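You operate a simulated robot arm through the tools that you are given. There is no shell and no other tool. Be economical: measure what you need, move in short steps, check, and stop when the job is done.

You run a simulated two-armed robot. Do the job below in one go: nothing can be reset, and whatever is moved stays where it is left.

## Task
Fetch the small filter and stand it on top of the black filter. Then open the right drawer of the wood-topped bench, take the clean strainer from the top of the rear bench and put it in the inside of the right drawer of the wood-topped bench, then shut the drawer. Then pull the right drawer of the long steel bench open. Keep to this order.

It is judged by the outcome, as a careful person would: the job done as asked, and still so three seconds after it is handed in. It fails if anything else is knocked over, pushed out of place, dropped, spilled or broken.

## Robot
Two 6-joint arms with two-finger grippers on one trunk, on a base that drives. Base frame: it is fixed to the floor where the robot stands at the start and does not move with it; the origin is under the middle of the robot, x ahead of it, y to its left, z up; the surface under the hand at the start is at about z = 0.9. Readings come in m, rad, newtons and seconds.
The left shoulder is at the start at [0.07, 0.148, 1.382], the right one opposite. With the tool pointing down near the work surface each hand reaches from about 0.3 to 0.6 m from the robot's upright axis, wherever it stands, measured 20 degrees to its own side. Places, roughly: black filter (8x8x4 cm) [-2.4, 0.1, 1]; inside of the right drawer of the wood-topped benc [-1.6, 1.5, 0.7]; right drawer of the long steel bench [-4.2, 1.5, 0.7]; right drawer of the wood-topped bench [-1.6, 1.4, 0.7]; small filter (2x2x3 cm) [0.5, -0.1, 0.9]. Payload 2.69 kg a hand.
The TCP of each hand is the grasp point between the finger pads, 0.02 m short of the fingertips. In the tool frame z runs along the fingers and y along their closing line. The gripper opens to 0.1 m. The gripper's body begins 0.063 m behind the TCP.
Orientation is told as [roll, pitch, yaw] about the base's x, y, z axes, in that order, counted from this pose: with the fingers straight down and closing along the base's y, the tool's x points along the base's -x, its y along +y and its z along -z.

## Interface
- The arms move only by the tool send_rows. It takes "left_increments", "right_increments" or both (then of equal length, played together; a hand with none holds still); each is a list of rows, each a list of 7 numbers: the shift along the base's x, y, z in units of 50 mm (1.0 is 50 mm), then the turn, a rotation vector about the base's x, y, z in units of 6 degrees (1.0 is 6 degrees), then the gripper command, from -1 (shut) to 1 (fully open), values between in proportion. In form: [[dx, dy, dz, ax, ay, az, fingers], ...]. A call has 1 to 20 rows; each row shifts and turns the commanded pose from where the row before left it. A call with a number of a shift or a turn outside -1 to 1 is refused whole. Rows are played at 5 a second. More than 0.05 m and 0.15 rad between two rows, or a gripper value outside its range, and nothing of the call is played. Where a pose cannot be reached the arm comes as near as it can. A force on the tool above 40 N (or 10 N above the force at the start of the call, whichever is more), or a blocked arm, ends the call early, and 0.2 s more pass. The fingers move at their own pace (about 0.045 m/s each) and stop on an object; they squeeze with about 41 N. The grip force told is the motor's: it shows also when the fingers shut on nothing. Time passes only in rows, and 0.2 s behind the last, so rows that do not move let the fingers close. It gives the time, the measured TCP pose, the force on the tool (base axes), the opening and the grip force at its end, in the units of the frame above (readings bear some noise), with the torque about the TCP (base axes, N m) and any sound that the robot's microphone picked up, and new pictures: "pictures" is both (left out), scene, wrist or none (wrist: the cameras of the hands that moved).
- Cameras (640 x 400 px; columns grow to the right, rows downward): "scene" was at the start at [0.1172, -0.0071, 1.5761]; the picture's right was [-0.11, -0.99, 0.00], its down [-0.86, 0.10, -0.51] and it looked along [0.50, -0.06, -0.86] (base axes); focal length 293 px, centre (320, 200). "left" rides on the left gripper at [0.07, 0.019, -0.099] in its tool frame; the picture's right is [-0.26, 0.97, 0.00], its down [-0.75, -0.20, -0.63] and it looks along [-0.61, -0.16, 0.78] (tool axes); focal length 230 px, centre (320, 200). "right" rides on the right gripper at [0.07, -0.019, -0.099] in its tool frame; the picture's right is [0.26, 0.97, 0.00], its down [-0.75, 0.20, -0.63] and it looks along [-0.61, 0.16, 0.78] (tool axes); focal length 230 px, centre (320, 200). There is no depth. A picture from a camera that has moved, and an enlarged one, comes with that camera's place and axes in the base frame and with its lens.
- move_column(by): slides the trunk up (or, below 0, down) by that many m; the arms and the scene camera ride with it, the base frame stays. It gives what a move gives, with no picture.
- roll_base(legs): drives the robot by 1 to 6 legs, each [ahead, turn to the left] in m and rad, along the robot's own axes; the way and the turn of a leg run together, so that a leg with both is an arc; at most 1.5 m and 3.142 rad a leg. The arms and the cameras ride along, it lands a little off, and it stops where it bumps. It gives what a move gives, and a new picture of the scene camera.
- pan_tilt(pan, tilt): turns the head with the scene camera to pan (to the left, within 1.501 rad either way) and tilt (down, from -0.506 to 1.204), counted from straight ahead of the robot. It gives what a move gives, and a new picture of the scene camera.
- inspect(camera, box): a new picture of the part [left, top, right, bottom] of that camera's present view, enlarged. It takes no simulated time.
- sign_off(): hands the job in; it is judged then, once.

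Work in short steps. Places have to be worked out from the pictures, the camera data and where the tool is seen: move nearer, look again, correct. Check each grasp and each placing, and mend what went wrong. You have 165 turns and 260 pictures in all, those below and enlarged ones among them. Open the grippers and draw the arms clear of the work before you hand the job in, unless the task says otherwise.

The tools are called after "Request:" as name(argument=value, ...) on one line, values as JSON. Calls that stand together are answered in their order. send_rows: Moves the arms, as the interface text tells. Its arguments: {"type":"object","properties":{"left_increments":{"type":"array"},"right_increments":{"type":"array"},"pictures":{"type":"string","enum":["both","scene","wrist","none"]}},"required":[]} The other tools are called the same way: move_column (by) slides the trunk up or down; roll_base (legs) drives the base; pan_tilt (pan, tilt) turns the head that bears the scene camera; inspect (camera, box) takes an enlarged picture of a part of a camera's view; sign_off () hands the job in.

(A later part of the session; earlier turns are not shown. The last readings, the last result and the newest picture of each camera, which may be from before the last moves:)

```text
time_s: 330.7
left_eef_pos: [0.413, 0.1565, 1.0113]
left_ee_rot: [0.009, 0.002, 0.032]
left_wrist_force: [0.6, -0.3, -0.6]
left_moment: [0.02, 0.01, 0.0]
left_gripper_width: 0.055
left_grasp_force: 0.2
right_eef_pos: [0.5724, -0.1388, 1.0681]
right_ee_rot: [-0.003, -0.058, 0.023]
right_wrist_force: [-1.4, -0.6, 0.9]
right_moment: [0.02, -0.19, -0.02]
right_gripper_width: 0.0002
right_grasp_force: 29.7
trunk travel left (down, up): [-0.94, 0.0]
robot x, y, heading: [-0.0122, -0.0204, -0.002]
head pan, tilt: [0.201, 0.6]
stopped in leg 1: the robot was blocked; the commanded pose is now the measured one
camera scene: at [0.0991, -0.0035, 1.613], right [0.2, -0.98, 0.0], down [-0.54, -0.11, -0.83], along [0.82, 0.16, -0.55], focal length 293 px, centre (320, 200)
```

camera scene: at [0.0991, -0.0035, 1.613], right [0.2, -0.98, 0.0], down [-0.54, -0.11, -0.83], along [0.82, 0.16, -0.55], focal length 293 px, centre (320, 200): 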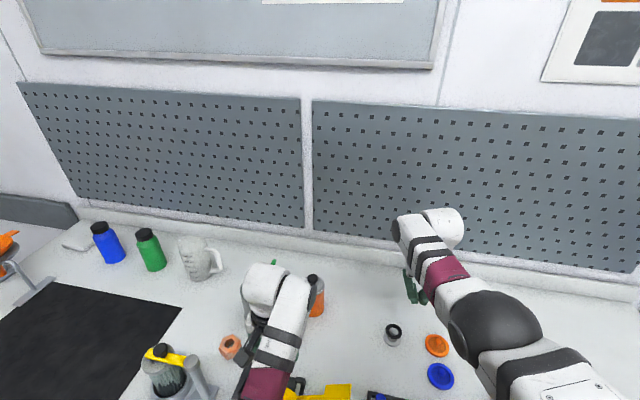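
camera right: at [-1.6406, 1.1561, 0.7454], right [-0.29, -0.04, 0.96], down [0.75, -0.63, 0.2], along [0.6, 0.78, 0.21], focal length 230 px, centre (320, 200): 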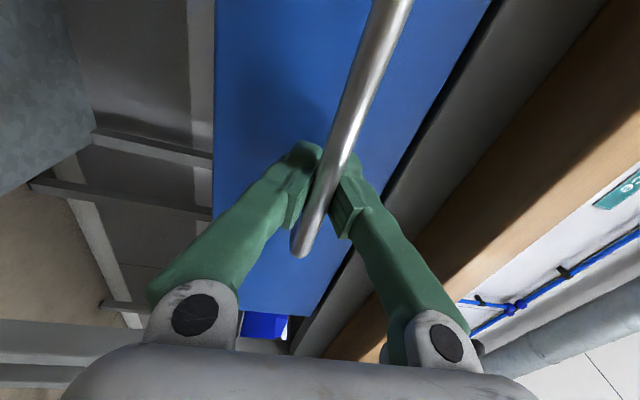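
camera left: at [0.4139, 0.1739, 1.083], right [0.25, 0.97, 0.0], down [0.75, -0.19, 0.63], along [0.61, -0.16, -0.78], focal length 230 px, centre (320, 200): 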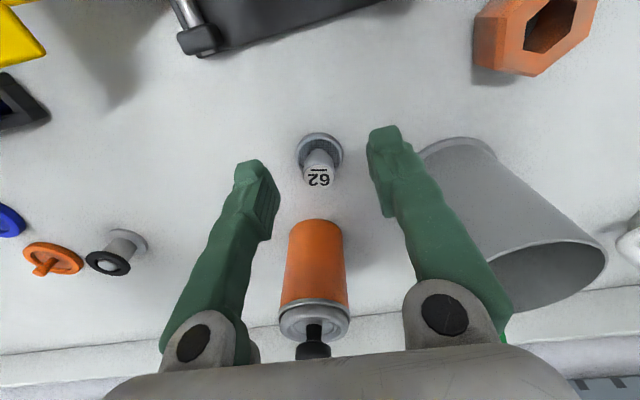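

The left hand didn't advance with the base — it touched something. I look at the left wrist view immediately.

Request:
inspect(camera="left", box=[0, 0, 640, 400])

Request:
pan_tilt(pan=0.3, tilt=1.1)

```text
1.00 times, centred on (320, 200) of left (not enlarged: the box is as wide or as high as the picture)
camera zoom: at [0.3428, 0.1706, 1.11], right [0.23, 0.97, 0.01], down [0.76, -0.18, 0.63], along [0.61, -0.13, -0.78], focal length 230 px, centre (320, 200)
```

zoom: 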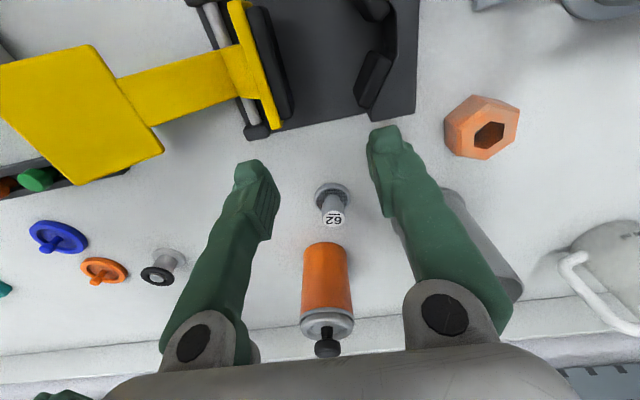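

```text
time_s: 331.6
left_eef_pos: [0.4341, 0.1557, 1.0026]
left_ee_rot: [0.013, 0.024, 0.031]
left_wrist_force: [-0.2, 0.3, -0.7]
left_moment: [0.01, 0.01, 0.01]
left_gripper_width: 0.0549
left_grasp_force: 0.0
right_eef_pos: [0.5873, -0.1416, 1.0563]
right_ee_rot: [-0.003, -0.035, 0.022]
right_wrist_force: [-0.2, -0.3, 0.2]
right_moment: [-0.01, 0.0, -0.01]
right_gripper_width: 0.0001
right_grasp_force: 29.6
trunk travel left (down, up): [-0.94, 0.0]
robot x, y, heading: [-0.0076, -0.0219, 0.0]
head pan, tilt: [0.3, 1.1]
camera scene: at [0.0961, -0.0019, 1.5724], right [0.29, -0.96, 0.0], down [-0.85, -0.26, -0.46], along [0.44, 0.13, -0.89], focal length 293 px, centre (320, 200)
```

scene: 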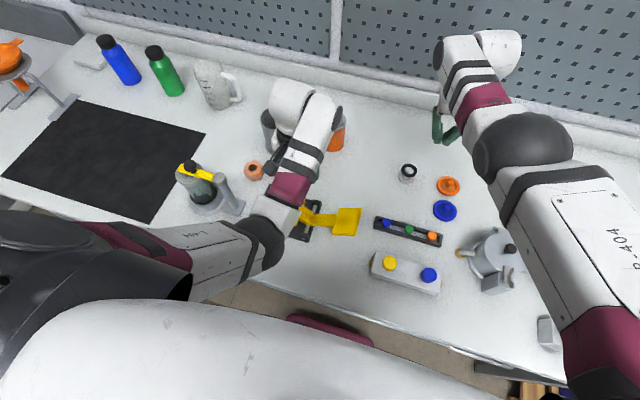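

Nothing seems displaced. I wait a moment to see whether the arms settle freely.

Request:
send_rows(left_increments=[[0, 0, 0, 0, 0, 0, 0.1], [0, 0, 0, 0, 0, 0, 0.1], [0, 0, 0, 0, 0, 0, 0.1]], pictures="none")

```text
time_s: 332.4
left_eef_pos: [0.4378, 0.1569, 1.0006]
left_ee_rot: [0.012, 0.028, 0.03]
left_wrist_force: [0.4, 0.3, -0.4]
left_moment: [0.0, 0.04, 0.0]
left_gripper_width: 0.055
left_grasp_force: 0.1
right_eef_pos: [0.5903, -0.1409, 1.0547]
right_ee_rot: [-0.003, -0.033, 0.023]
right_wrist_force: [-0.3, -0.4, 0.3]
right_moment: [0.02, 0.03, 0.01]
right_gripper_width: 0.0002
right_grasp_force: 29.1
trunk travel left (down, up): [-0.94, 0.0]
robot x, y, heading: [-0.0108, -0.0193, -0.005]
head pan, tilt: [0.3, 1.1]
```

No residual forces. I move the left hand over the strainer and straighten it.

Request:
send_rows(left_increments=[[0.6, -0.1, 0, -0.1, -0.27, -0.3, 0.1], [0.66, -0.08, 0, 0, 0, 0, 0.1], [0, 0, -0.4, 0, 0, 0, 0.1], [0, 0, 0, 0, 0, 0, 0.1]], pictures="wrist")

```text
time_s: 333.4
left_eef_pos: [0.4971, 0.1488, 0.9821]
left_ee_rot: [0.0, -0.006, 0.0]
left_wrist_force: [-0.2, 0.4, -0.1]
left_moment: [-0.01, 0.0, -0.01]
left_gripper_width: 0.055
left_grasp_force: 0.0
right_eef_pos: [0.5878, -0.1426, 1.0564]
right_ee_rot: [-0.005, -0.036, 0.024]
right_wrist_force: [1.2, -0.1, 0.3]
right_moment: [0.0, 0.01, 0.01]
right_gripper_width: 0.0
right_grasp_force: 29.3
trunk travel left (down, up): [-0.94, 0.0]
robot x, y, heading: [-0.0164, -0.0219, -0.003]
head pan, tilt: [0.3, 1.1]
camera left: at [0.427, 0.1667, 1.0803], right [0.26, 0.97, 0.0], down [0.75, -0.2, 0.63], along [0.61, -0.16, -0.78], focal length 230 px, centre (320, 200)
```

left: 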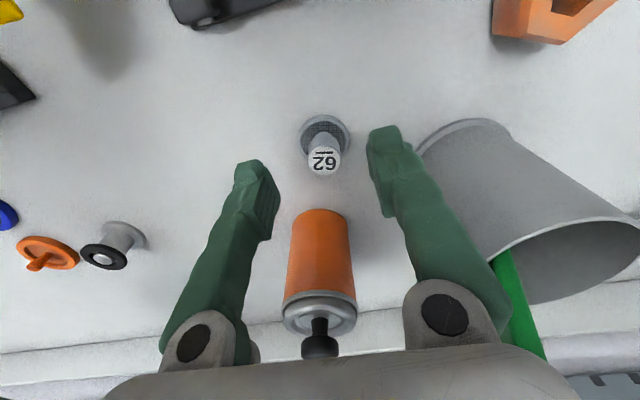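

Strainer at [0.502, 0.150]; the flange shows mesh. I descend to z≈0.935.

Request:
send_rows(left_increments=[[0.09, 0.02, -0.4, 0, 0, 0, 0.1], [0, 0, -0.4, 0, 0, 0, 0.1], [0, 0, -0.14, 0, 0, 0, 0.1], [0, 0, 0, 0, 0, 0, 0.1]], pictures="wrist")

```text
time_s: 334.4
left_eef_pos: [0.5023, 0.148, 0.9338]
left_ee_rot: [0.002, -0.002, 0.001]
left_wrist_force: [0.5, 0.1, -0.4]
left_moment: [0.03, -0.02, -0.03]
left_gripper_width: 0.0549
left_grasp_force: 0.0
right_eef_pos: [0.5887, -0.1416, 1.0552]
right_ee_rot: [-0.004, -0.032, 0.023]
right_wrist_force: [-0.4, 0.4, -0.9]
right_moment: [0.01, 0.0, 0.01]
right_gripper_width: 0.0001
right_grasp_force: 29.5
trunk travel left (down, up): [-0.94, 0.0]
robot x, y, heading: [-0.0133, -0.0206, -0.0]
head pan, tilt: [0.3, 1.1]
camera left: at [0.4335, 0.1669, 1.0319], right [0.26, 0.97, 0.0], down [0.75, -0.2, 0.63], along [0.61, -0.16, -0.78], focal length 230 px, centre (320, 200)
```

left: 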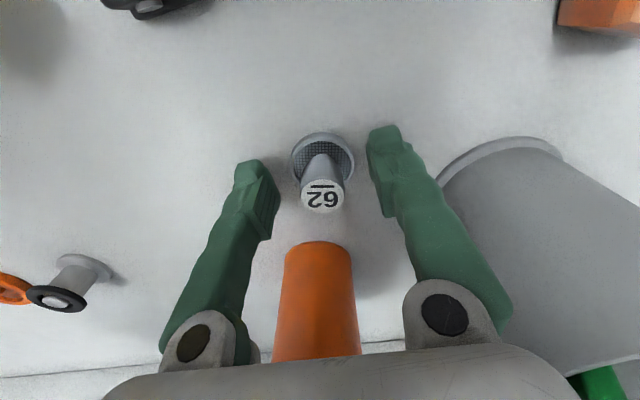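

Aligned around the cylinder. I close the left gripper.

Request:
send_rows(left_increments=[[0, 0, 0, 0, 0, 0, -0.4], [0, 0, 0, 0, 0, 0, -1], [0, 0, 0, 0, 0, 0, -1], [0, 0, 0, 0, 0, 0, -1], [0, 0, 0, 0, 0, 0, -1]], pictures="wrist")

```text
time_s: 335.6
left_eef_pos: [0.5027, 0.1477, 0.9334]
left_ee_rot: [-0.001, -0.002, 0.001]
left_wrist_force: [0.6, -0.2, -0.3]
left_moment: [-0.01, 0.0, -0.02]
left_gripper_width: 0.0227
left_grasp_force: 41.0
right_eef_pos: [0.5893, -0.1413, 1.0551]
right_ee_rot: [-0.005, -0.033, 0.024]
right_wrist_force: [-0.4, -0.1, -0.6]
right_moment: [0.01, 0.01, -0.02]
right_gripper_width: 0.0
right_grasp_force: 29.4
trunk travel left (down, up): [-0.94, 0.0]
robot x, y, heading: [-0.0146, -0.0179, 0.001]
head pan, tilt: [0.3, 1.1]
camera left: at [0.4335, 0.1669, 1.0319], right [0.26, 0.97, 0.0], down [0.75, -0.2, 0.63], along [0.61, -0.16, -0.78], focal length 230 px, centre (320, 200)
```

left: 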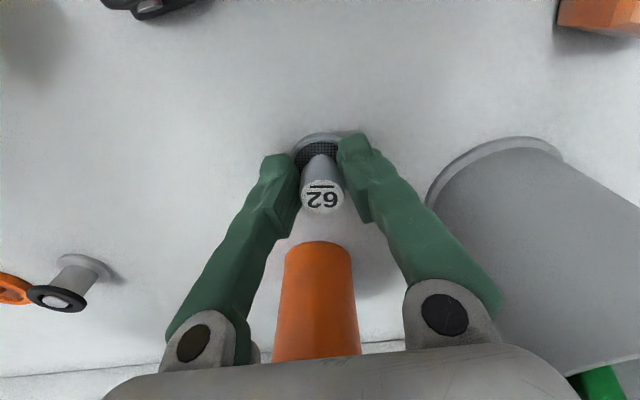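

Gripped at 22.7 mm, 41 N. I lift it straight up to travel height, also raising the right hand slightly.

Request:
send_rows(left_increments=[[0, 0, 0.5, 0, 0, 0, -1], [0, 0, 0.8, 0, 0, 0, -1], [0, 0, 0.8, 0, 0, 0, -1], [0, 0, 0.6, 0, 0, 0, -1], [0, 0, 0, 0, 0, 0, -1]], pictures="both")

```text
time_s: 336.8
left_eef_pos: [0.5114, 0.146, 1.058]
left_ee_rot: [0.003, -0.001, 0.0]
left_wrist_force: [-0.2, -0.1, -0.4]
left_moment: [-0.04, 0.03, 0.02]
left_gripper_width: 0.0226
left_grasp_force: 41.1
left hand out of reach, approached as far as the arm can: row 4
right_eef_pos: [0.589, -0.1425, 1.0554]
right_ee_rot: [-0.004, -0.033, 0.022]
right_wrist_force: [-0.1, 0.0, 0.1]
right_moment: [-0.01, 0.03, -0.03]
right_gripper_width: 0.0
right_grasp_force: 29.1
trunk travel left (down, up): [-0.94, 0.0]
robot x, y, heading: [-0.0112, -0.0204, -0.001]
head pan, tilt: [0.3, 1.1]
camera scene: at [0.1, -0.0019, 1.572], right [0.29, -0.96, 0.0], down [-0.85, -0.26, -0.45], along [0.43, 0.13, -0.89], focal length 293 px, centre (320, 200)
camera left: at [0.4408, 0.1643, 1.1576], right [0.26, 0.97, 0.0], down [0.75, -0.2, 0.63], along [0.61, -0.16, -0.78], focal length 230 px, centre (320, 200)
```

scene: 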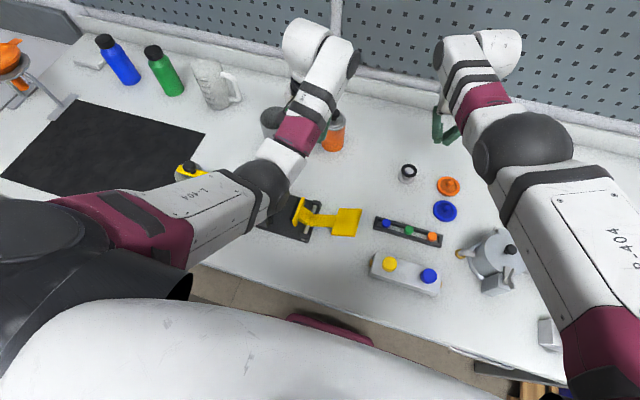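
left: 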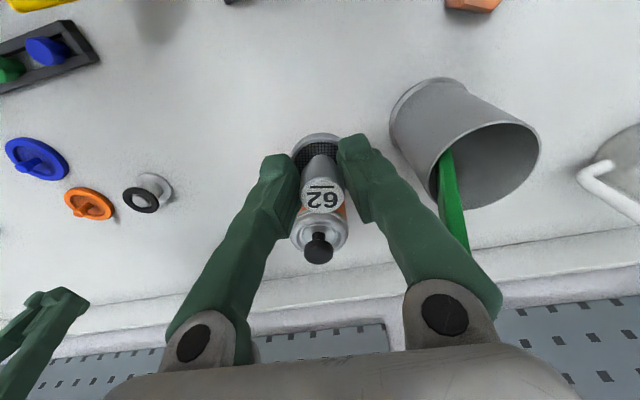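

The strainer is held firmly. I back out 0.8 m, then drive to (-1.42, 0.45) facing the wood bench.

Request:
roll_base(legs=[[-0.8, 0]])

Request:
roll_base(legs=[[0, 2.485], [0.77, 0], [0, -0.915]])

Request:
pan_tilt(pan=0.15, tilt=0.8)

```text
time_s: 341.2
left_eef_pos: [-0.3042, 0.1492, 1.0583]
left_ee_rot: [0.003, -0.001, 0.009]
left_wrist_force: [-0.1, 0.3, -0.3]
left_moment: [0.0, 0.02, 0.01]
left_gripper_width: 0.0225
left_grasp_force: 41.0
right_eef_pos: [-0.2221, -0.1392, 1.0546]
right_ee_rot: [-0.004, -0.036, 0.035]
right_wrist_force: [0.5, 0.1, 0.4]
right_moment: [-0.03, 0.0, 0.0]
right_gripper_width: 0.0
right_grasp_force: 29.2
trunk travel left (down, up): [-0.94, 0.0]
robot x, y, heading: [-0.8264, -0.0281, 0.005]
head pan, tilt: [0.3, 1.1]
camera scene: at [-0.7125, -0.0043, 1.5719], right [0.3, -0.95, 0.0], down [-0.85, -0.27, -0.45], along [0.43, 0.14, -0.89], focal length 293 px, centre (320, 200)
```

scene: 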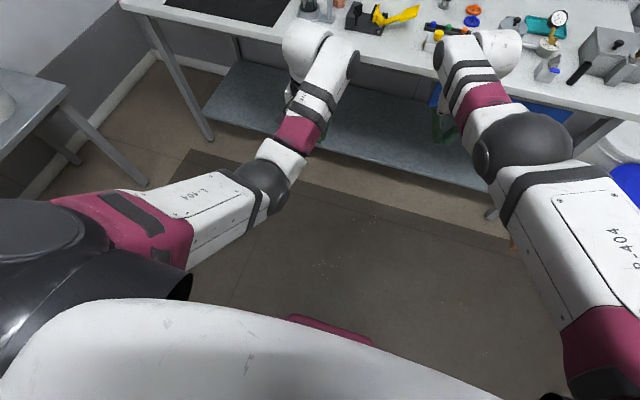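

```text
time_s: 353.8
left_eef_pos: [-1.7168, 0.8926, 1.0593]
left_ee_rot: [0.001, -0.002, 1.679]
left_wrist_force: [0.5, -0.3, -0.9]
left_moment: [0.02, 0.0, -0.01]
left_gripper_width: 0.0227
left_grasp_force: 41.1
right_eef_pos: [-1.4389, 1.0027, 1.0567]
right_ee_rot: [-0.005, -0.035, 1.703]
right_wrist_force: [-0.3, 1.0, -0.8]
right_moment: [0.02, -0.03, -0.04]
right_gripper_width: 0.0
right_grasp_force: 29.5
trunk travel left (down, up): [-0.94, 0.0]
robot x, y, heading: [-1.4921, 0.393, 1.676]
head pan, tilt: [0.3, 1.1]
camera scene: at [-1.5248, 0.5005, 1.572], right [0.92, 0.4, 0.0], down [0.35, -0.82, -0.45], along [-0.18, 0.42, -0.89], focal length 293 px, centre (320, 200)
```

scene: 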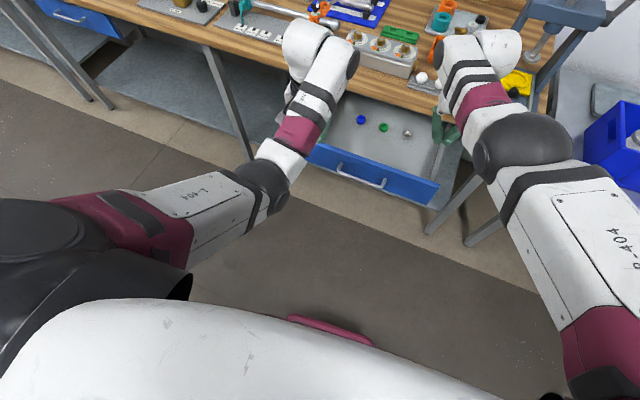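

```text
time_s: 354.6
left_eef_pos: [-1.7167, 0.8924, 1.0593]
left_ee_rot: [0.001, -0.001, 1.679]
left_wrist_force: [0.0, 0.3, -0.6]
left_moment: [-0.01, 0.01, -0.03]
left_gripper_width: 0.0229
left_grasp_force: 40.6
right_eef_pos: [-1.4386, 1.0018, 1.0558]
right_ee_rot: [-0.005, -0.034, 1.704]
right_wrist_force: [-0.4, 0.9, 0.2]
right_moment: [0.01, 0.01, -0.06]
right_gripper_width: 0.0001
right_grasp_force: 29.6
trunk travel left (down, up): [-0.94, 0.0]
robot x, y, heading: [-1.491, 0.3892, 1.676]
head pan, tilt: [0.15, 0.799]
camera scene: at [-1.5187, 0.5206, 1.5938], right [0.97, 0.25, 0.0], down [0.18, -0.69, -0.7], along [-0.18, 0.67, -0.72], focal length 293 px, centre (320, 200)
```

scene: 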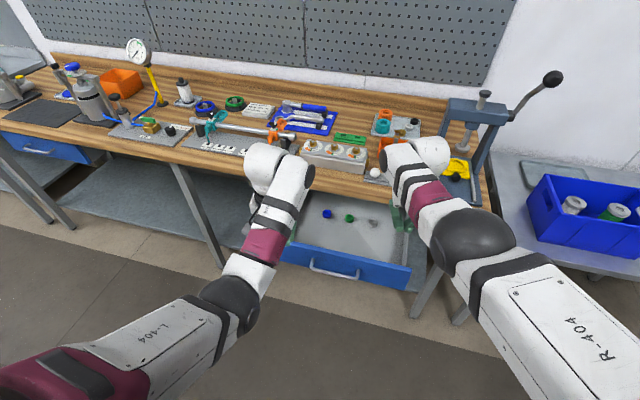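

The drawer is open with caps toward the rear (y≈1.28). I retract the right hand, then drive forward so that the left hand comes above the drawer's front part.

Request:
send_rows(right_increments=[[0.4, -0.6, -0.2, 0, 0.1, 0, -1], [0.4, -0.6, -0.2, 0, 0.1, 0, -1], [0.4, -0.7, -0.2, 0, 0.1, 0, -1], [0.3, -0.7, -0.2, 0, 0, 0, -1], [0.2, -0.7, -0.2, 0, 0, 0, -1], [0, 0, 0, 0, 0, 0, -1]], pictures="none")

Request:
roll_base(legs=[[0.2, -0.05]])

```text
time_s: 356.0
left_eef_pos: [-1.7156, 0.893, 1.0589]
left_ee_rot: [0.001, -0.002, 1.678]
left_wrist_force: [-0.5, 0.2, -0.5]
left_moment: [-0.01, -0.02, 0.01]
left_gripper_width: 0.0225
left_grasp_force: 41.2
right_eef_pos: [-1.3538, 0.8354, 1.0018]
right_ee_rot: [0.025, -0.039, 1.701]
right_wrist_force: [-0.5, -0.4, 0.2]
right_moment: [0.0, 0.02, 0.01]
right_gripper_width: 0.0
right_grasp_force: 29.1
right hand out of reach, approached as far as the arm can: row 5
trunk travel left (down, up): [-0.94, 0.0]
robot x, y, heading: [-1.4944, 0.3931, 1.68]
head pan, tilt: [0.15, 0.799]
```

```text
time_s: 357.6
left_eef_pos: [-1.7061, 1.1002, 1.0609]
left_ee_rot: [0.002, -0.008, 1.626]
left_wrist_force: [0.6, -0.8, -0.8]
left_moment: [0.02, -0.01, -0.01]
left_gripper_width: 0.0228
left_grasp_force: 41.2
right_eef_pos: [-1.3467, 1.0243, 1.0041]
right_ee_rot: [0.028, -0.043, 1.648]
right_wrist_force: [-0.1, -0.7, 0.5]
right_moment: [0.0, -0.04, 0.01]
right_gripper_width: 0.0001
right_grasp_force: 29.3
trunk travel left (down, up): [-0.94, 0.0]
robot x, y, heading: [-1.5105, 0.5908, 1.622]
head pan, tilt: [0.15, 0.799]
camera scene: at [-1.5285, 0.7157, 1.5944], right [0.98, 0.2, 0.0], down [0.15, -0.7, -0.7], along [-0.14, 0.69, -0.71], focal length 293 px, centre (320, 200)
```

scene: 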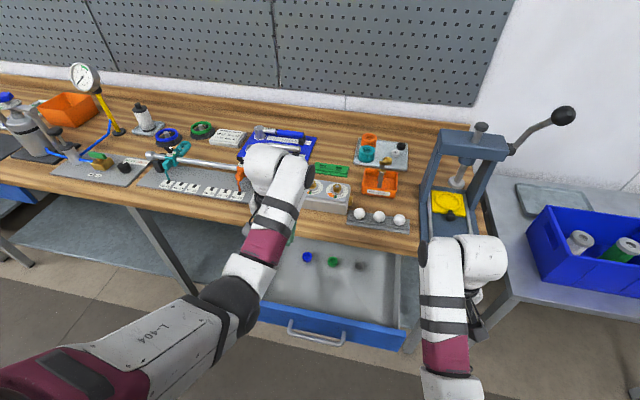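

Drawer front inner edge ≈ y 1.065, caps ≈ y 1.27. I set the left hand at [-1.665, 1.14] and look through its camera.

Request:
send_rows(left_increments=[[0.4, 0.4, 0, 0, 0, -0.3, -1], [0.4, 0.35, -0.3, 0, 0, -0.3, -1], [0, 0, -0.5, 0, 0, 0, -1], [0, 0, 0, 0, 0, 0, -1]], pictures="both")

```text
time_s: 358.6
left_eef_pos: [-1.6654, 1.1428, 1.0162]
left_ee_rot: [0.003, -0.002, 1.564]
left_wrist_force: [-0.5, 0.4, -0.7]
left_moment: [-0.01, 0.0, -0.01]
left_gripper_width: 0.0226
left_grasp_force: 41.2
right_eef_pos: [-1.3461, 1.028, 1.002]
right_ee_rot: [0.026, -0.04, 1.648]
right_wrist_force: [0.1, 0.1, 0.0]
right_moment: [0.01, -0.01, 0.01]
right_gripper_width: 0.0
right_grasp_force: 29.5
trunk travel left (down, up): [-0.94, 0.0]
robot x, y, heading: [-1.5066, 0.5897, 1.627]
head pan, tilt: [0.15, 0.799]
camera scene: at [-1.5292, 0.7228, 1.5938], right [0.98, 0.2, 0.0], down [0.15, -0.7, -0.7], along [-0.14, 0.68, -0.72], focal length 293 px, centre (320, 200)
camera left: at [-1.6842, 1.0718, 1.1156], right [-0.96, 0.26, 0.0], down [0.21, 0.75, 0.63], along [0.17, 0.61, -0.78], focal length 230 px, centre (320, 200)
```

scene: 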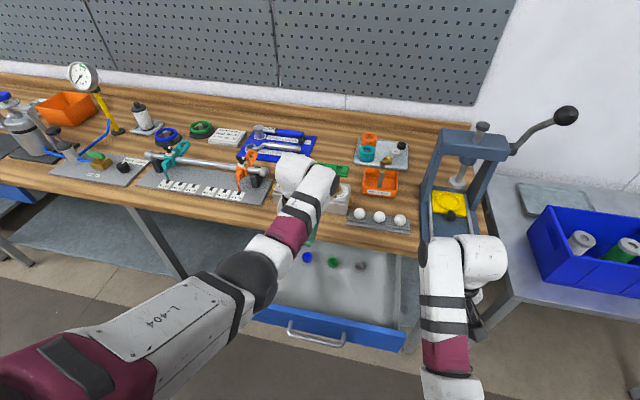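
left: 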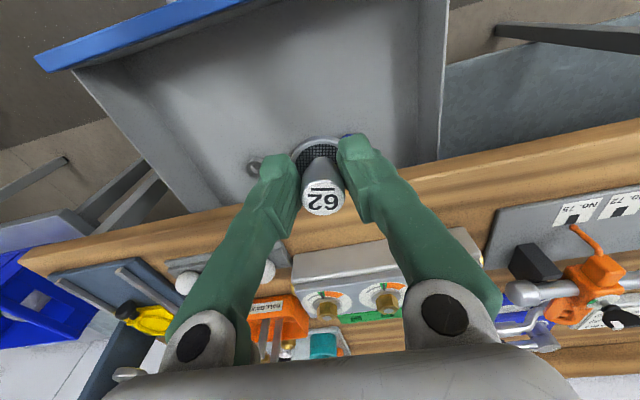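

Clear of the bench edge. I lower the trunk 0.2 m, bringing the strainer down into the drawer.

Request:
move_column(by=-0.2)

Request:
inspect(camera="left", box=[0, 0, 640, 400])

Request:
inspect(camera="scene", box=[160, 120, 480, 380])

```text
time_s: 360.8
left_eef_pos: [-1.664, 1.142, 0.8192]
left_ee_rot: [0.003, -0.005, 1.564]
left_wrist_force: [0.5, 0.0, 0.3]
left_moment: [0.02, -0.02, -0.01]
left_gripper_width: 0.0228
left_grasp_force: 40.6
right_eef_pos: [-1.3435, 1.0281, 0.8025]
right_ee_rot: [0.026, -0.04, 1.648]
right_wrist_force: [9.0, 0.1, 2.5]
right_moment: [0.0, 0.2, -0.09]
right_gripper_width: 0.0002
right_grasp_force: 29.8
trunk travel left (down, up): [-0.74, 0.2]
robot x, y, heading: [-1.5086, 0.5938, 1.628]
head pan, tilt: [0.15, 0.799]
```

```text
1.00 times, centred on (320, 200) of left (not enlarged: the box is as wide or as high as the picture)
camera zoom: at [-1.6826, 1.071, 0.9164], right [-0.96, 0.26, 0.0], down [0.21, 0.75, 0.63], along [0.16, 0.61, -0.78], focal length 230 px, centre (320, 200)
```

zoom: 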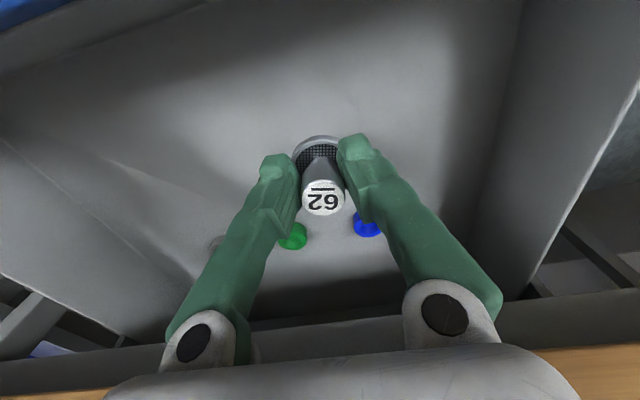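

```text
1.54 times, centred on (320, 250) of scene
camera zoom: at [-1.5267, 0.7217, 1.3939], right [0.98, 0.2, 0.0], down [0.14, -0.7, -0.7], along [-0.14, 0.68, -0.72], focal length 451 px, centre (320, 123)
```

zoom: 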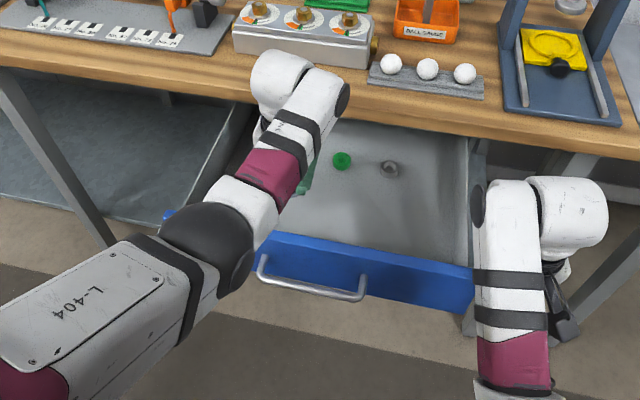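

The right wrist shows 9 N sideways — it may brush the drawer front's end. I move the right hand outward and back.

Request:
send_rows(right_increments=[[0.4, 0, 0, 0, 0, 0, -1], [0.4, -0.3, 0, 0, 0, 0, -1], [0.2, -0.5, 0, 0, 0, 0, -1], [0, 0, 0, 0, 0, 0, -1]], pictures="scene")

```text
time_s: 361.8
left_eef_pos: [-1.6648, 1.1415, 0.8174]
left_ee_rot: [0.003, -0.003, 1.565]
left_wrist_force: [0.7, 0.4, -1.0]
left_moment: [0.01, 0.0, 0.02]
left_gripper_width: 0.0224
left_grasp_force: 41.7
right_eef_pos: [-1.2998, 0.9921, 0.7834]
right_ee_rot: [0.027, -0.039, 1.649]
right_wrist_force: [0.6, -0.1, -0.5]
right_moment: [-0.01, -0.01, 0.03]
right_gripper_width: 0.0
right_grasp_force: 29.6
right hand out of reach, approached as far as the arm can: row 1, 2, 3
trunk travel left (down, up): [-0.74, 0.2]
robot x, y, heading: [-1.5099, 0.593, 1.627]
head pan, tilt: [0.15, 0.799]
camera scene: at [-1.5286, 0.7227, 1.3937], right [0.98, 0.2, 0.0], down [0.15, -0.7, -0.7], along [-0.14, 0.68, -0.72], focal length 293 px, centre (320, 200)
```

scene: 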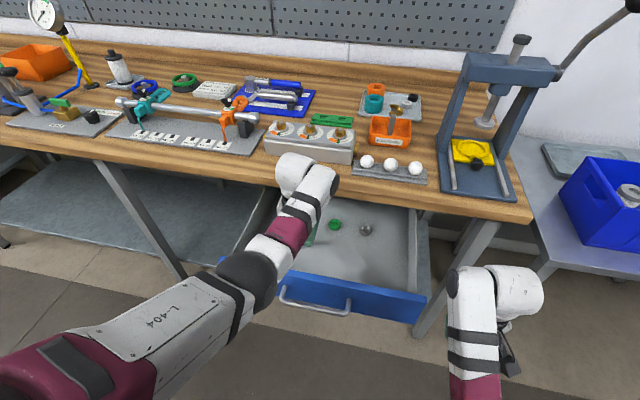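

Right hand is free. I lower the strainer with the left arm, ending with small steps until contact.

Request:
send_rows(left_increments=[[0, 0, -0.5, 0, 0, 0, -1], [0, 0, -0.4, 0, 0, 0, -1], [0, 0, -0.15, 0, 0, 0, -1], [0, 0, 0, 0, 0, 0, -1]], pictures="wrist")

```text
time_s: 362.8
left_eef_pos: [-1.6658, 1.143, 0.7662]
left_ee_rot: [0.001, -0.001, 1.562]
left_wrist_force: [-0.4, -1.0, -0.9]
left_moment: [0.0, 0.01, -0.02]
left_gripper_width: 0.0227
left_grasp_force: 41.1
right_eef_pos: [-1.2996, 0.9932, 0.7852]
right_ee_rot: [0.029, -0.041, 1.649]
right_wrist_force: [0.5, -0.2, 0.0]
right_moment: [0.0, 0.01, 0.0]
right_gripper_width: 0.0002
right_grasp_force: 29.5
trunk travel left (down, up): [-0.74, 0.2]
robot x, y, heading: [-1.5109, 0.5918, 1.627]
head pan, tilt: [0.15, 0.799]
camera left: at [-1.6842, 1.0728, 0.865], right [-0.96, 0.26, 0.0], down [0.21, 0.75, 0.63], along [0.17, 0.61, -0.78], focal length 230 px, centre (320, 200)
```

left: 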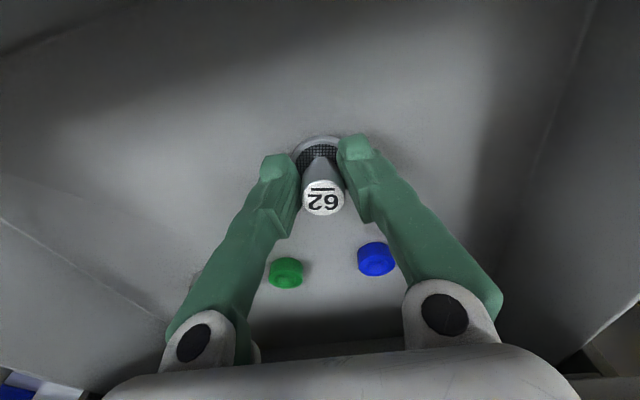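

Request:
send_rows(left_increments=[[0, 0, -0.1, 0, 0, 0, -1], [0, 0, -0.08, 0, 0, 0, -1], [0, 0, -0.06, 0, 0, 0, -1], [0, 0, 0, 0, 0, 0, -1]], pictures="none")

```text
time_s: 363.8
left_eef_pos: [-1.6655, 1.1411, 0.7561]
left_ee_rot: [0.002, -0.012, 1.564]
left_wrist_force: [-0.5, 1.3, 11.5]
left_moment: [-0.09, 0.04, 0.02]
left_gripper_width: 0.0228
left_grasp_force: 41.0
right_eef_pos: [-1.2989, 0.9909, 0.7851]
right_ee_rot: [0.026, -0.044, 1.649]
right_wrist_force: [-0.4, -0.8, 0.7]
right_moment: [0.01, 0.01, -0.04]
right_gripper_width: 0.0001
right_grasp_force: 29.6
trunk travel left (down, up): [-0.74, 0.2]
robot x, y, heading: [-1.5107, 0.5914, 1.622]
head pan, tilt: [0.15, 0.799]
```

The strainer touches the drawer floor (11 N). I relieve 1 mm and open gently, then lift away.

Request:
send_rows(left_increments=[[0, 0, 0.03, 0, 0, 0, -0.55], [0, 0, 0, 0, 0, 0, -0.4], [0, 0, 0, 0, 0, 0, -0.2], [0, 0, 0, 0, 0, 0, 0], [0, 0, 0, 0, 0, 0, 0.1], [0, 0, 0.3, 0, 0, 0, 0.1], [0, 0, 0.6, 0, 0, 0, 0.1], [0, 0, 0.6, 0, 0, 0, 0.1], [0, 0, 0, 0, 0, 0, 0.1]], pictures="wrist")

```text
time_s: 365.8
left_eef_pos: [-1.6617, 1.1647, 0.819]
left_ee_rot: [0.001, 0.002, 1.564]
left_wrist_force: [0.2, 0.2, 0.2]
left_moment: [0.01, -0.01, 0.02]
left_gripper_width: 0.0549
left_grasp_force: 0.2
left hand out of reach, approached as far as the arm can: row 7, 8
right_eef_pos: [-1.301, 0.9907, 0.7848]
right_ee_rot: [0.027, -0.041, 1.649]
right_wrist_force: [-0.4, 0.2, 0.0]
right_moment: [0.03, 0.03, 0.01]
right_gripper_width: 0.0
right_grasp_force: 29.4
trunk travel left (down, up): [-0.74, 0.2]
robot x, y, heading: [-1.5094, 0.5946, 1.621]
head pan, tilt: [0.15, 0.799]
camera left: at [-1.6804, 1.0942, 0.9165], right [-0.96, 0.26, 0.0], down [0.21, 0.75, 0.63], along [0.16, 0.61, -0.78], focal length 230 px, centre (320, 200)
```

left: 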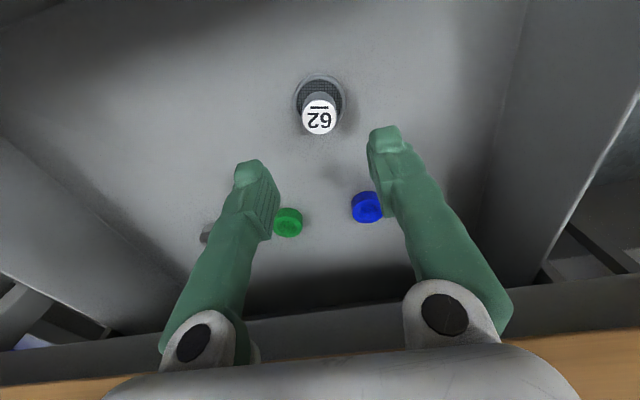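

The strainer stands in the drawer. I raise the trunk and back off.

Request:
move_column(by=0.2)

Request:
roll_base(legs=[[-0.25, 0]])

Request:
inspect(camera="scene", box=[240, 180, 440, 320])

```text
time_s: 367.9
left_eef_pos: [-1.6612, 1.1646, 1.0181]
left_ee_rot: [0.001, 0.001, 1.563]
left_wrist_force: [-0.6, 0.0, 0.2]
left_moment: [-0.02, -0.01, 0.01]
left_gripper_width: 0.055
left_grasp_force: 0.0
right_eef_pos: [-1.2997, 0.9919, 0.9847]
right_ee_rot: [0.026, -0.041, 1.649]
right_wrist_force: [0.2, 0.2, -1.1]
right_moment: [0.0, 0.01, 0.01]
right_gripper_width: 0.0
right_grasp_force: 29.6
trunk travel left (down, up): [-0.94, 0.0]
robot x, y, heading: [-1.5102, 0.5948, 1.624]
head pan, tilt: [0.15, 0.799]
```

```text
time_s: 369.7
left_eef_pos: [-1.6459, 0.9243, 1.016]
left_ee_rot: [0.001, 0.004, 1.56]
left_wrist_force: [-0.6, 0.7, -0.8]
left_moment: [-0.01, 0.05, 0.02]
left_gripper_width: 0.0552
left_grasp_force: 0.1
right_eef_pos: [-1.2858, 0.7508, 0.9833]
right_ee_rot: [0.025, -0.039, 1.642]
right_wrist_force: [-0.4, 0.2, -1.8]
right_moment: [0.0, -0.03, 0.03]
right_gripper_width: 0.0
right_grasp_force: 29.6
trunk travel left (down, up): [-0.94, 0.0]
robot x, y, heading: [-1.4946, 0.3472, 1.624]
head pan, tilt: [0.15, 0.799]
camera scene: at [-1.5153, 0.4833, 1.5933], right [0.98, 0.2, 0.0], down [0.14, -0.71, -0.69], along [-0.14, 0.68, -0.72], focal length 293 px, centre (320, 200)
```

scene: 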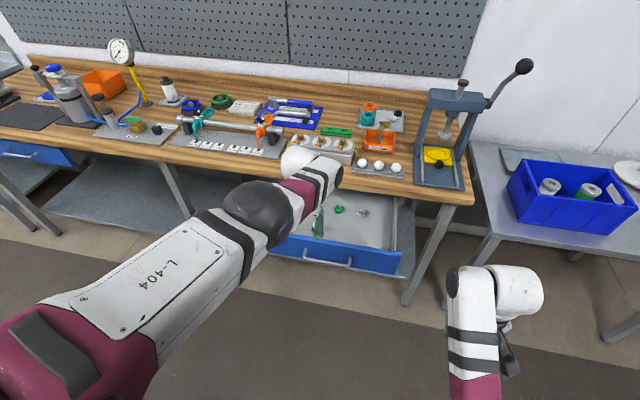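

```text
2.86 times, centred on (340, 250) of scene
camera zoom: at [-1.5153, 0.4833, 1.5933], right [0.98, 0.2, 0.0], down [0.14, -0.71, -0.69], along [-0.14, 0.68, -0.72], focal length 837 px, centre (263, 57)
```

zoom: 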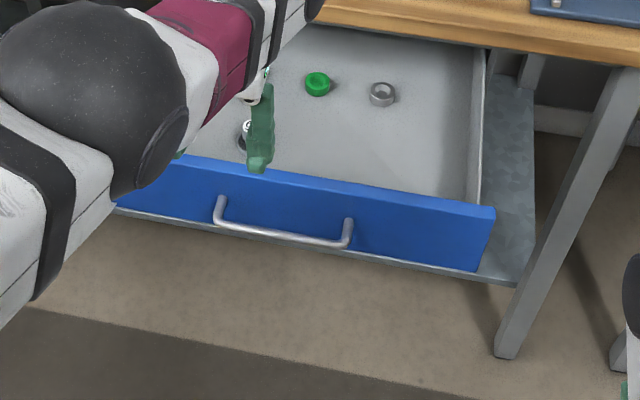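

Strainer in place. To shut the drawer I'll push its front with the left hand's closed fingertips pointing forward; first I tilt the left hand 90°.

Request:
send_rows(left_increments=[[0, -0.1, 0, 1, 0, 0, -1], [0, -0.1, 0, 1, 0, 0, -1], [0, -0.1, 0, 1, 0, 0, -1], [0, -0.1, 0, 1, 0, 0, -1], [0, -0.1, 0, 1, 0, 0, -1], [0, 0, 0, 1, 0, 0, -1], [0, 0, 0, 1, 0, 0, -1], [0, 0, 0, 1, 0, 0, -1], [0, 0, 0, 1, 0, 0, -1], [0, 0, 0, 1, 0, 0, -1], [0, 0, 0, 1, 0, 0, -1], [0, 0, 0, 1, 0, 0, -1], [0, 0, 0, 1, 0, 0, -1], [0, 0, 0, 1, 0, 0, -1], [0, 0, 0, 1, 0, 0, -1]], pictures="scene")

```text
time_s: 372.9
left_eef_pos: [-1.6333, 0.9869, 1.0061]
left_ee_rot: [0.196, -1.511, 1.399]
left_wrist_force: [0.6, 0.1, -0.5]
left_moment: [-0.05, 0.0, 0.01]
left_gripper_width: 0.0
left_grasp_force: 29.8
left hand out of reach, approached as far as the arm can: row 1, 2, 3, 4, 5, 6, 7, 10, 11, 13, 14, 15
right_eef_pos: [-1.2859, 0.7475, 0.9846]
right_ee_rot: [0.027, -0.04, 1.644]
right_wrist_force: [1.7, 0.8, 0.2]
right_moment: [0.01, 0.0, -0.01]
right_gripper_width: 0.0001
right_grasp_force: 29.3
trunk travel left (down, up): [-0.94, 0.0]
robot x, y, heading: [-1.4974, 0.348, 1.625]
head pan, tilt: [0.15, 0.799]
camera scene: at [-1.5152, 0.4773, 1.5939], right [0.98, 0.2, 0.0], down [0.14, -0.7, -0.7], along [-0.14, 0.68, -0.72], focal length 293 px, centre (320, 200)
```

scene: 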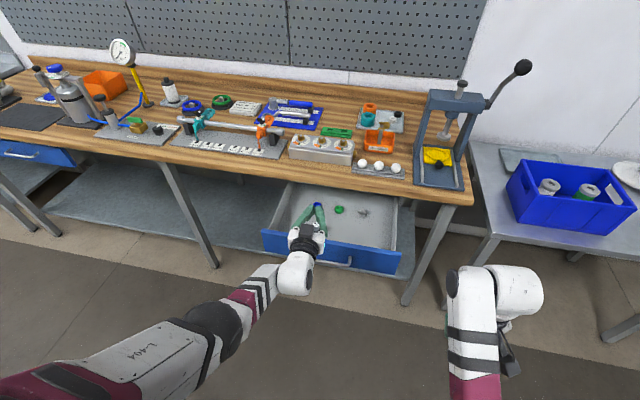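

The hand points forward now. I back up 0.1 m, lower the trunk to bring fingertips to z≈0.74 (below the bar).

Request:
roll_base(legs=[[-0.12, 0]])

Request:
move_column(by=-0.265)

Request:
pan_tilt(pan=0.15, tilt=0.6)

Request:
inspect(camera="scene", box=[200, 160, 440, 320])

```text
time_s: 374.2
left_eef_pos: [-1.6304, 0.8681, 1.0037]
left_ee_rot: [0.175, -1.505, 1.421]
left_wrist_force: [-0.8, -0.1, -0.4]
left_moment: [0.02, 0.01, -0.01]
left_gripper_width: 0.0002
left_grasp_force: 29.2
right_eef_pos: [-1.2805, 0.6278, 0.983]
right_ee_rot: [0.026, -0.04, 1.647]
right_wrist_force: [0.0, 0.2, 0.4]
right_moment: [0.0, 0.0, 0.0]
right_gripper_width: 0.0
right_grasp_force: 29.5
trunk travel left (down, up): [-0.94, 0.0]
robot x, y, heading: [-1.4908, 0.2272, 1.624]
head pan, tilt: [0.15, 0.799]
camera scene: at [-1.5094, 0.3605, 1.5934], right [0.98, 0.2, 0.0], down [0.15, -0.7, -0.69], along [-0.14, 0.68, -0.72], focal length 293 px, centre (320, 200)
```

scene: 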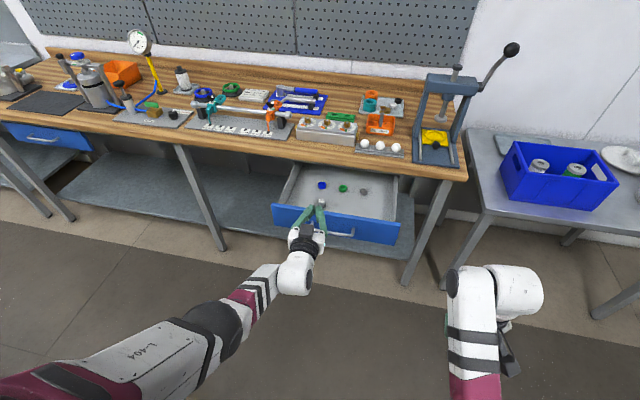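

```text
time_s: 376.9
left_eef_pos: [-1.6304, 0.8643, 0.7411]
left_ee_rot: [0.192, -1.507, 1.409]
left_wrist_force: [0.5, -0.7, 0.3]
left_moment: [-0.01, 0.01, 0.0]
left_gripper_width: 0.0
left_grasp_force: 29.5
right_eef_pos: [-1.2798, 0.6269, 0.7193]
right_ee_rot: [0.027, -0.042, 1.646]
right_wrist_force: [0.0, -0.6, -1.0]
right_moment: [0.05, 0.0, 0.01]
right_gripper_width: 0.0
right_grasp_force: 29.1
trunk travel left (down, up): [-0.675, 0.265]
robot x, y, heading: [-1.4875, 0.2289, 1.621]
head pan, tilt: [0.15, 0.799]
```

```text
time_s: 377.6
left_eef_pos: [-1.6302, 0.8642, 0.7409]
left_ee_rot: [0.191, -1.508, 1.407]
left_wrist_force: [-0.1, 0.3, 0.1]
left_moment: [0.02, 0.01, 0.02]
left_gripper_width: 0.0001
left_grasp_force: 29.5
right_eef_pos: [-1.2802, 0.6266, 0.719]
right_ee_rot: [0.027, -0.04, 1.647]
right_wrist_force: [-1.0, -0.4, -0.4]
right_moment: [0.04, 0.04, -0.01]
right_gripper_width: 0.0
right_grasp_force: 29.5
trunk travel left (down, up): [-0.675, 0.265]
robot x, y, heading: [-1.4899, 0.2241, 1.625]
head pan, tilt: [0.15, 0.6]
camera scene: at [-1.5106, 0.3631, 1.3457], right [0.98, 0.2, 0.0], down [0.11, -0.55, -0.82], along [-0.17, 0.81, -0.57], focal length 293 px, centre (320, 200)
```

scene: 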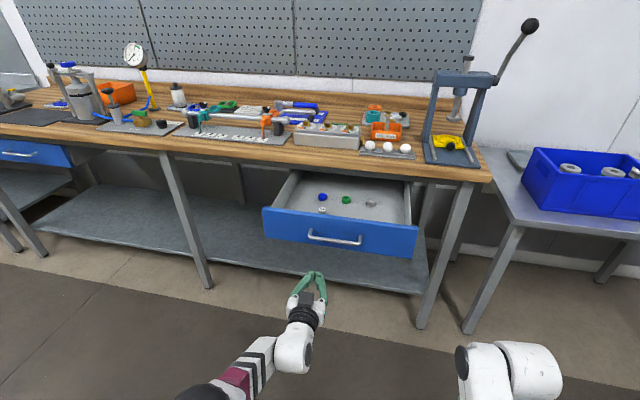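

```text
2.50 times, centred on (320, 240) of scene
camera zoom: at [-1.5106, 0.3631, 1.3457], right [0.98, 0.2, 0.0], down [0.11, -0.55, -0.82], along [-0.17, 0.81, -0.57], focal length 732 px, centre (320, 100)
```

zoom: 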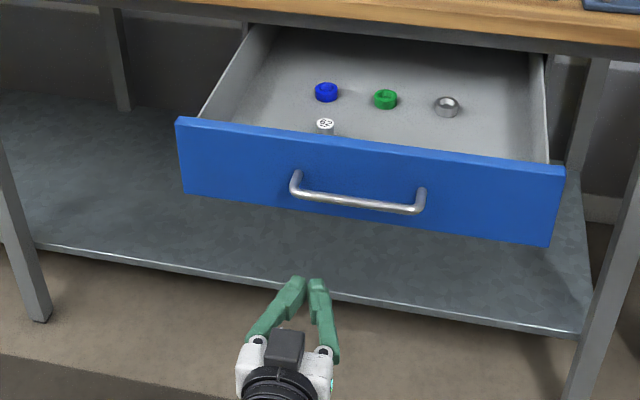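

All set: strainer stands inside. I drive forward, pushing the drawer in steps.

Request:
roll_base(legs=[[0.2, -0.03]])

Request:
roll_base(legs=[[0.1, 0]])

```text
time_s: 379.2
left_eef_pos: [-1.6187, 1.0682, 0.7399]
left_ee_rot: [0.188, -1.509, 1.378]
left_wrist_force: [-0.2, 0.6, 0.5]
left_moment: [0.0, 0.0, -0.02]
left_gripper_width: 0.0
left_grasp_force: 29.9
right_eef_pos: [-1.276, 0.819, 0.7184]
right_ee_rot: [0.027, -0.042, 1.618]
right_wrist_force: [-0.3, -0.4, 0.6]
right_moment: [-0.01, 0.01, 0.03]
right_gripper_width: 0.0002
right_grasp_force: 29.7
trunk travel left (down, up): [-0.675, 0.265]
robot x, y, heading: [-1.4946, 0.4264, 1.594]
head pan, tilt: [0.15, 0.6]
camera scene: at [-1.514, 0.5635, 1.3457], right [0.99, 0.17, 0.0], down [0.1, -0.56, -0.82], along [-0.14, 0.81, -0.57], focal length 293 px, centre (320, 200)
```

scene: 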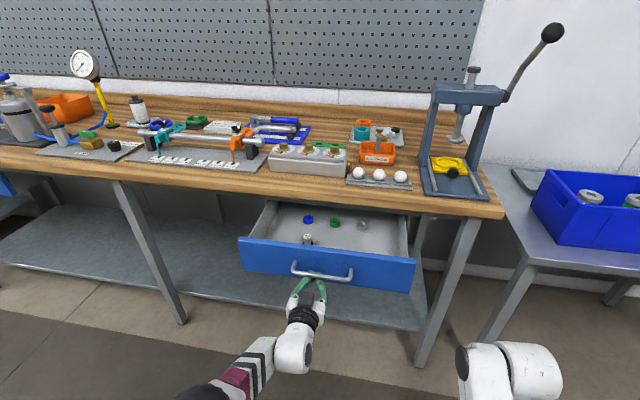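

```text
time_s: 380.4
left_eef_pos: [-1.6221, 1.1676, 0.7419]
left_ee_rot: [0.193, -1.509, 1.376]
left_wrist_force: [0.6, -0.4, 0.0]
left_moment: [-0.02, -0.03, -0.02]
left_gripper_width: 0.0
left_grasp_force: 29.2
right_eef_pos: [-1.2793, 0.9182, 0.7194]
right_ee_rot: [0.026, -0.043, 1.621]
right_wrist_force: [-0.4, -0.2, 0.5]
right_moment: [-0.04, 0.0, 0.04]
right_gripper_width: 0.0
right_grasp_force: 29.7
trunk travel left (down, up): [-0.675, 0.265]
robot x, y, heading: [-1.4998, 0.5265, 1.594]
head pan, tilt: [0.15, 0.6]
camera scene: at [-1.5167, 0.6612, 1.346], right [0.98, 0.18, 0.0], down [0.1, -0.56, -0.83], along [-0.14, 0.81, -0.56], focal length 293 px, centre (320, 200)
```

scene: 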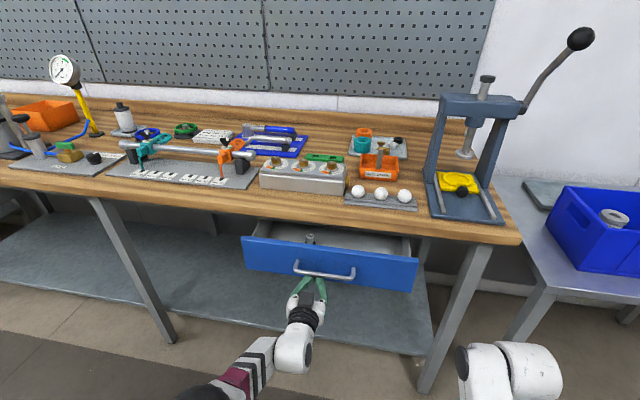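

It's closing smoothly with the strainer upright. I push on, then finish in a small step.

Request:
roll_base(legs=[[0.07, 0]])

Request:
roll_base(legs=[[0.035, 0]])

```text
time_s: 381.4
left_eef_pos: [-1.6223, 1.2321, 0.7445]
left_ee_rot: [0.208, -1.515, 1.361]
left_wrist_force: [-0.2, -1.2, 0.8]
left_moment: [-0.04, 0.03, 0.0]
left_gripper_width: 0.0
left_grasp_force: 29.8
right_eef_pos: [-1.2809, 0.9844, 0.7219]
right_ee_rot: [0.025, -0.047, 1.617]
right_wrist_force: [0.2, -0.4, 0.1]
right_moment: [0.02, 0.02, 0.01]
right_gripper_width: 0.0
right_grasp_force: 29.4
trunk travel left (down, up): [-0.675, 0.265]
robot x, y, heading: [-1.5016, 0.5922, 1.595]
head pan, tilt: [0.15, 0.6]
camera scene: at [-1.5183, 0.7252, 1.3467], right [0.98, 0.17, 0.0], down [0.1, -0.55, -0.83], along [-0.14, 0.82, -0.56], focal length 293 px, centre (320, 200)
```

scene: 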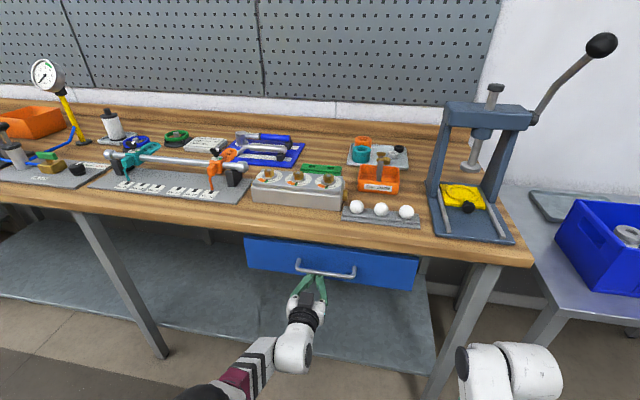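

```text
time_s: 382.4
left_eef_pos: [-1.6247, 1.2694, 0.7404]
left_ee_rot: [0.208, -1.514, 1.361]
left_wrist_force: [-0.7, -1.4, 0.2]
left_moment: [0.0, -0.03, 0.0]
left_gripper_width: 0.0
left_grasp_force: 29.7
right_eef_pos: [-1.2822, 1.0233, 0.7194]
right_ee_rot: [0.024, -0.041, 1.622]
right_wrist_force: [0.5, 0.1, 0.6]
right_moment: [0.02, 0.0, 0.0]
right_gripper_width: 0.0004
right_grasp_force: 29.7
trunk travel left (down, up): [-0.675, 0.265]
robot x, y, heading: [-1.5034, 0.6302, 1.597]
head pan, tilt: [0.15, 0.6]
stopped in leg 1: the force on the tool passed its limit at 206 N (the readings are from after the stop); the commanded pose is now the measured one
camera scene: at [-1.5197, 0.7669, 1.3457], right [0.98, 0.18, 0.0], down [0.1, -0.56, -0.83], along [-0.15, 0.81, -0.56], focal length 293 px, centre (320, 200)
```

scene: 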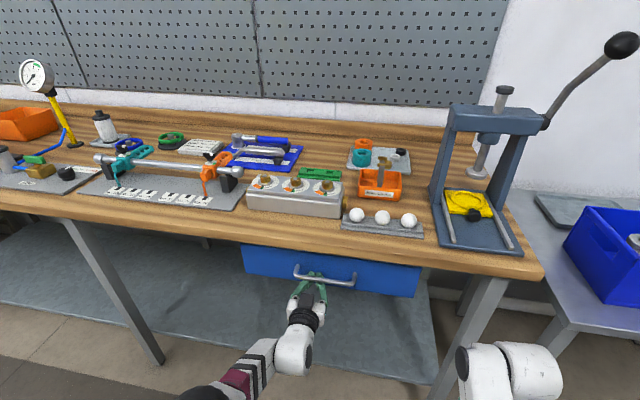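

The drawer hit its stop. I back off and check that it's shut.

Request:
roll_base(legs=[[-0.25, 0]])

Request:
inspect(camera="scene", box=[240, 170, 440, 300])

```text
time_s: 384.3
left_eef_pos: [-1.6153, 1.008, 0.7405]
left_ee_rot: [0.207, -1.515, 1.361]
left_wrist_force: [-0.7, -0.4, -0.1]
left_moment: [0.01, -0.02, 0.01]
left_gripper_width: 0.0
left_grasp_force: 29.3
right_eef_pos: [-1.2743, 0.7613, 0.7186]
right_ee_rot: [0.024, -0.04, 1.618]
right_wrist_force: [0.8, -0.1, 0.2]
right_moment: [0.0, -0.01, 0.01]
right_gripper_width: 0.0
right_grasp_force: 29.4
trunk travel left (down, up): [-0.675, 0.265]
robot x, y, heading: [-1.4917, 0.37, 1.597]
head pan, tilt: [0.15, 0.6]
camera scene: at [-1.5126, 0.5059, 1.3457], right [0.98, 0.17, 0.0], down [0.1, -0.56, -0.82], along [-0.14, 0.81, -0.57], focal length 293 px, centre (320, 200)
```

scene: 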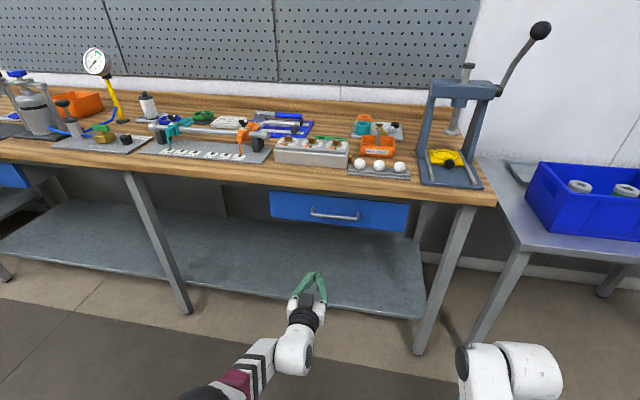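

```text
3.08 times, centred on (340, 235) of scene
camera zoom: at [-1.5126, 0.5059, 1.3457], right [0.98, 0.17, 0.0], down [0.1, -0.56, -0.82], along [-0.14, 0.81, -0.57], focal length 901 px, centre (258, 92)
```

zoom: 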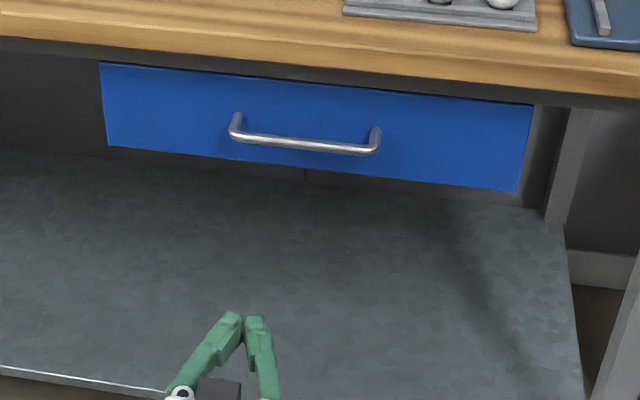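

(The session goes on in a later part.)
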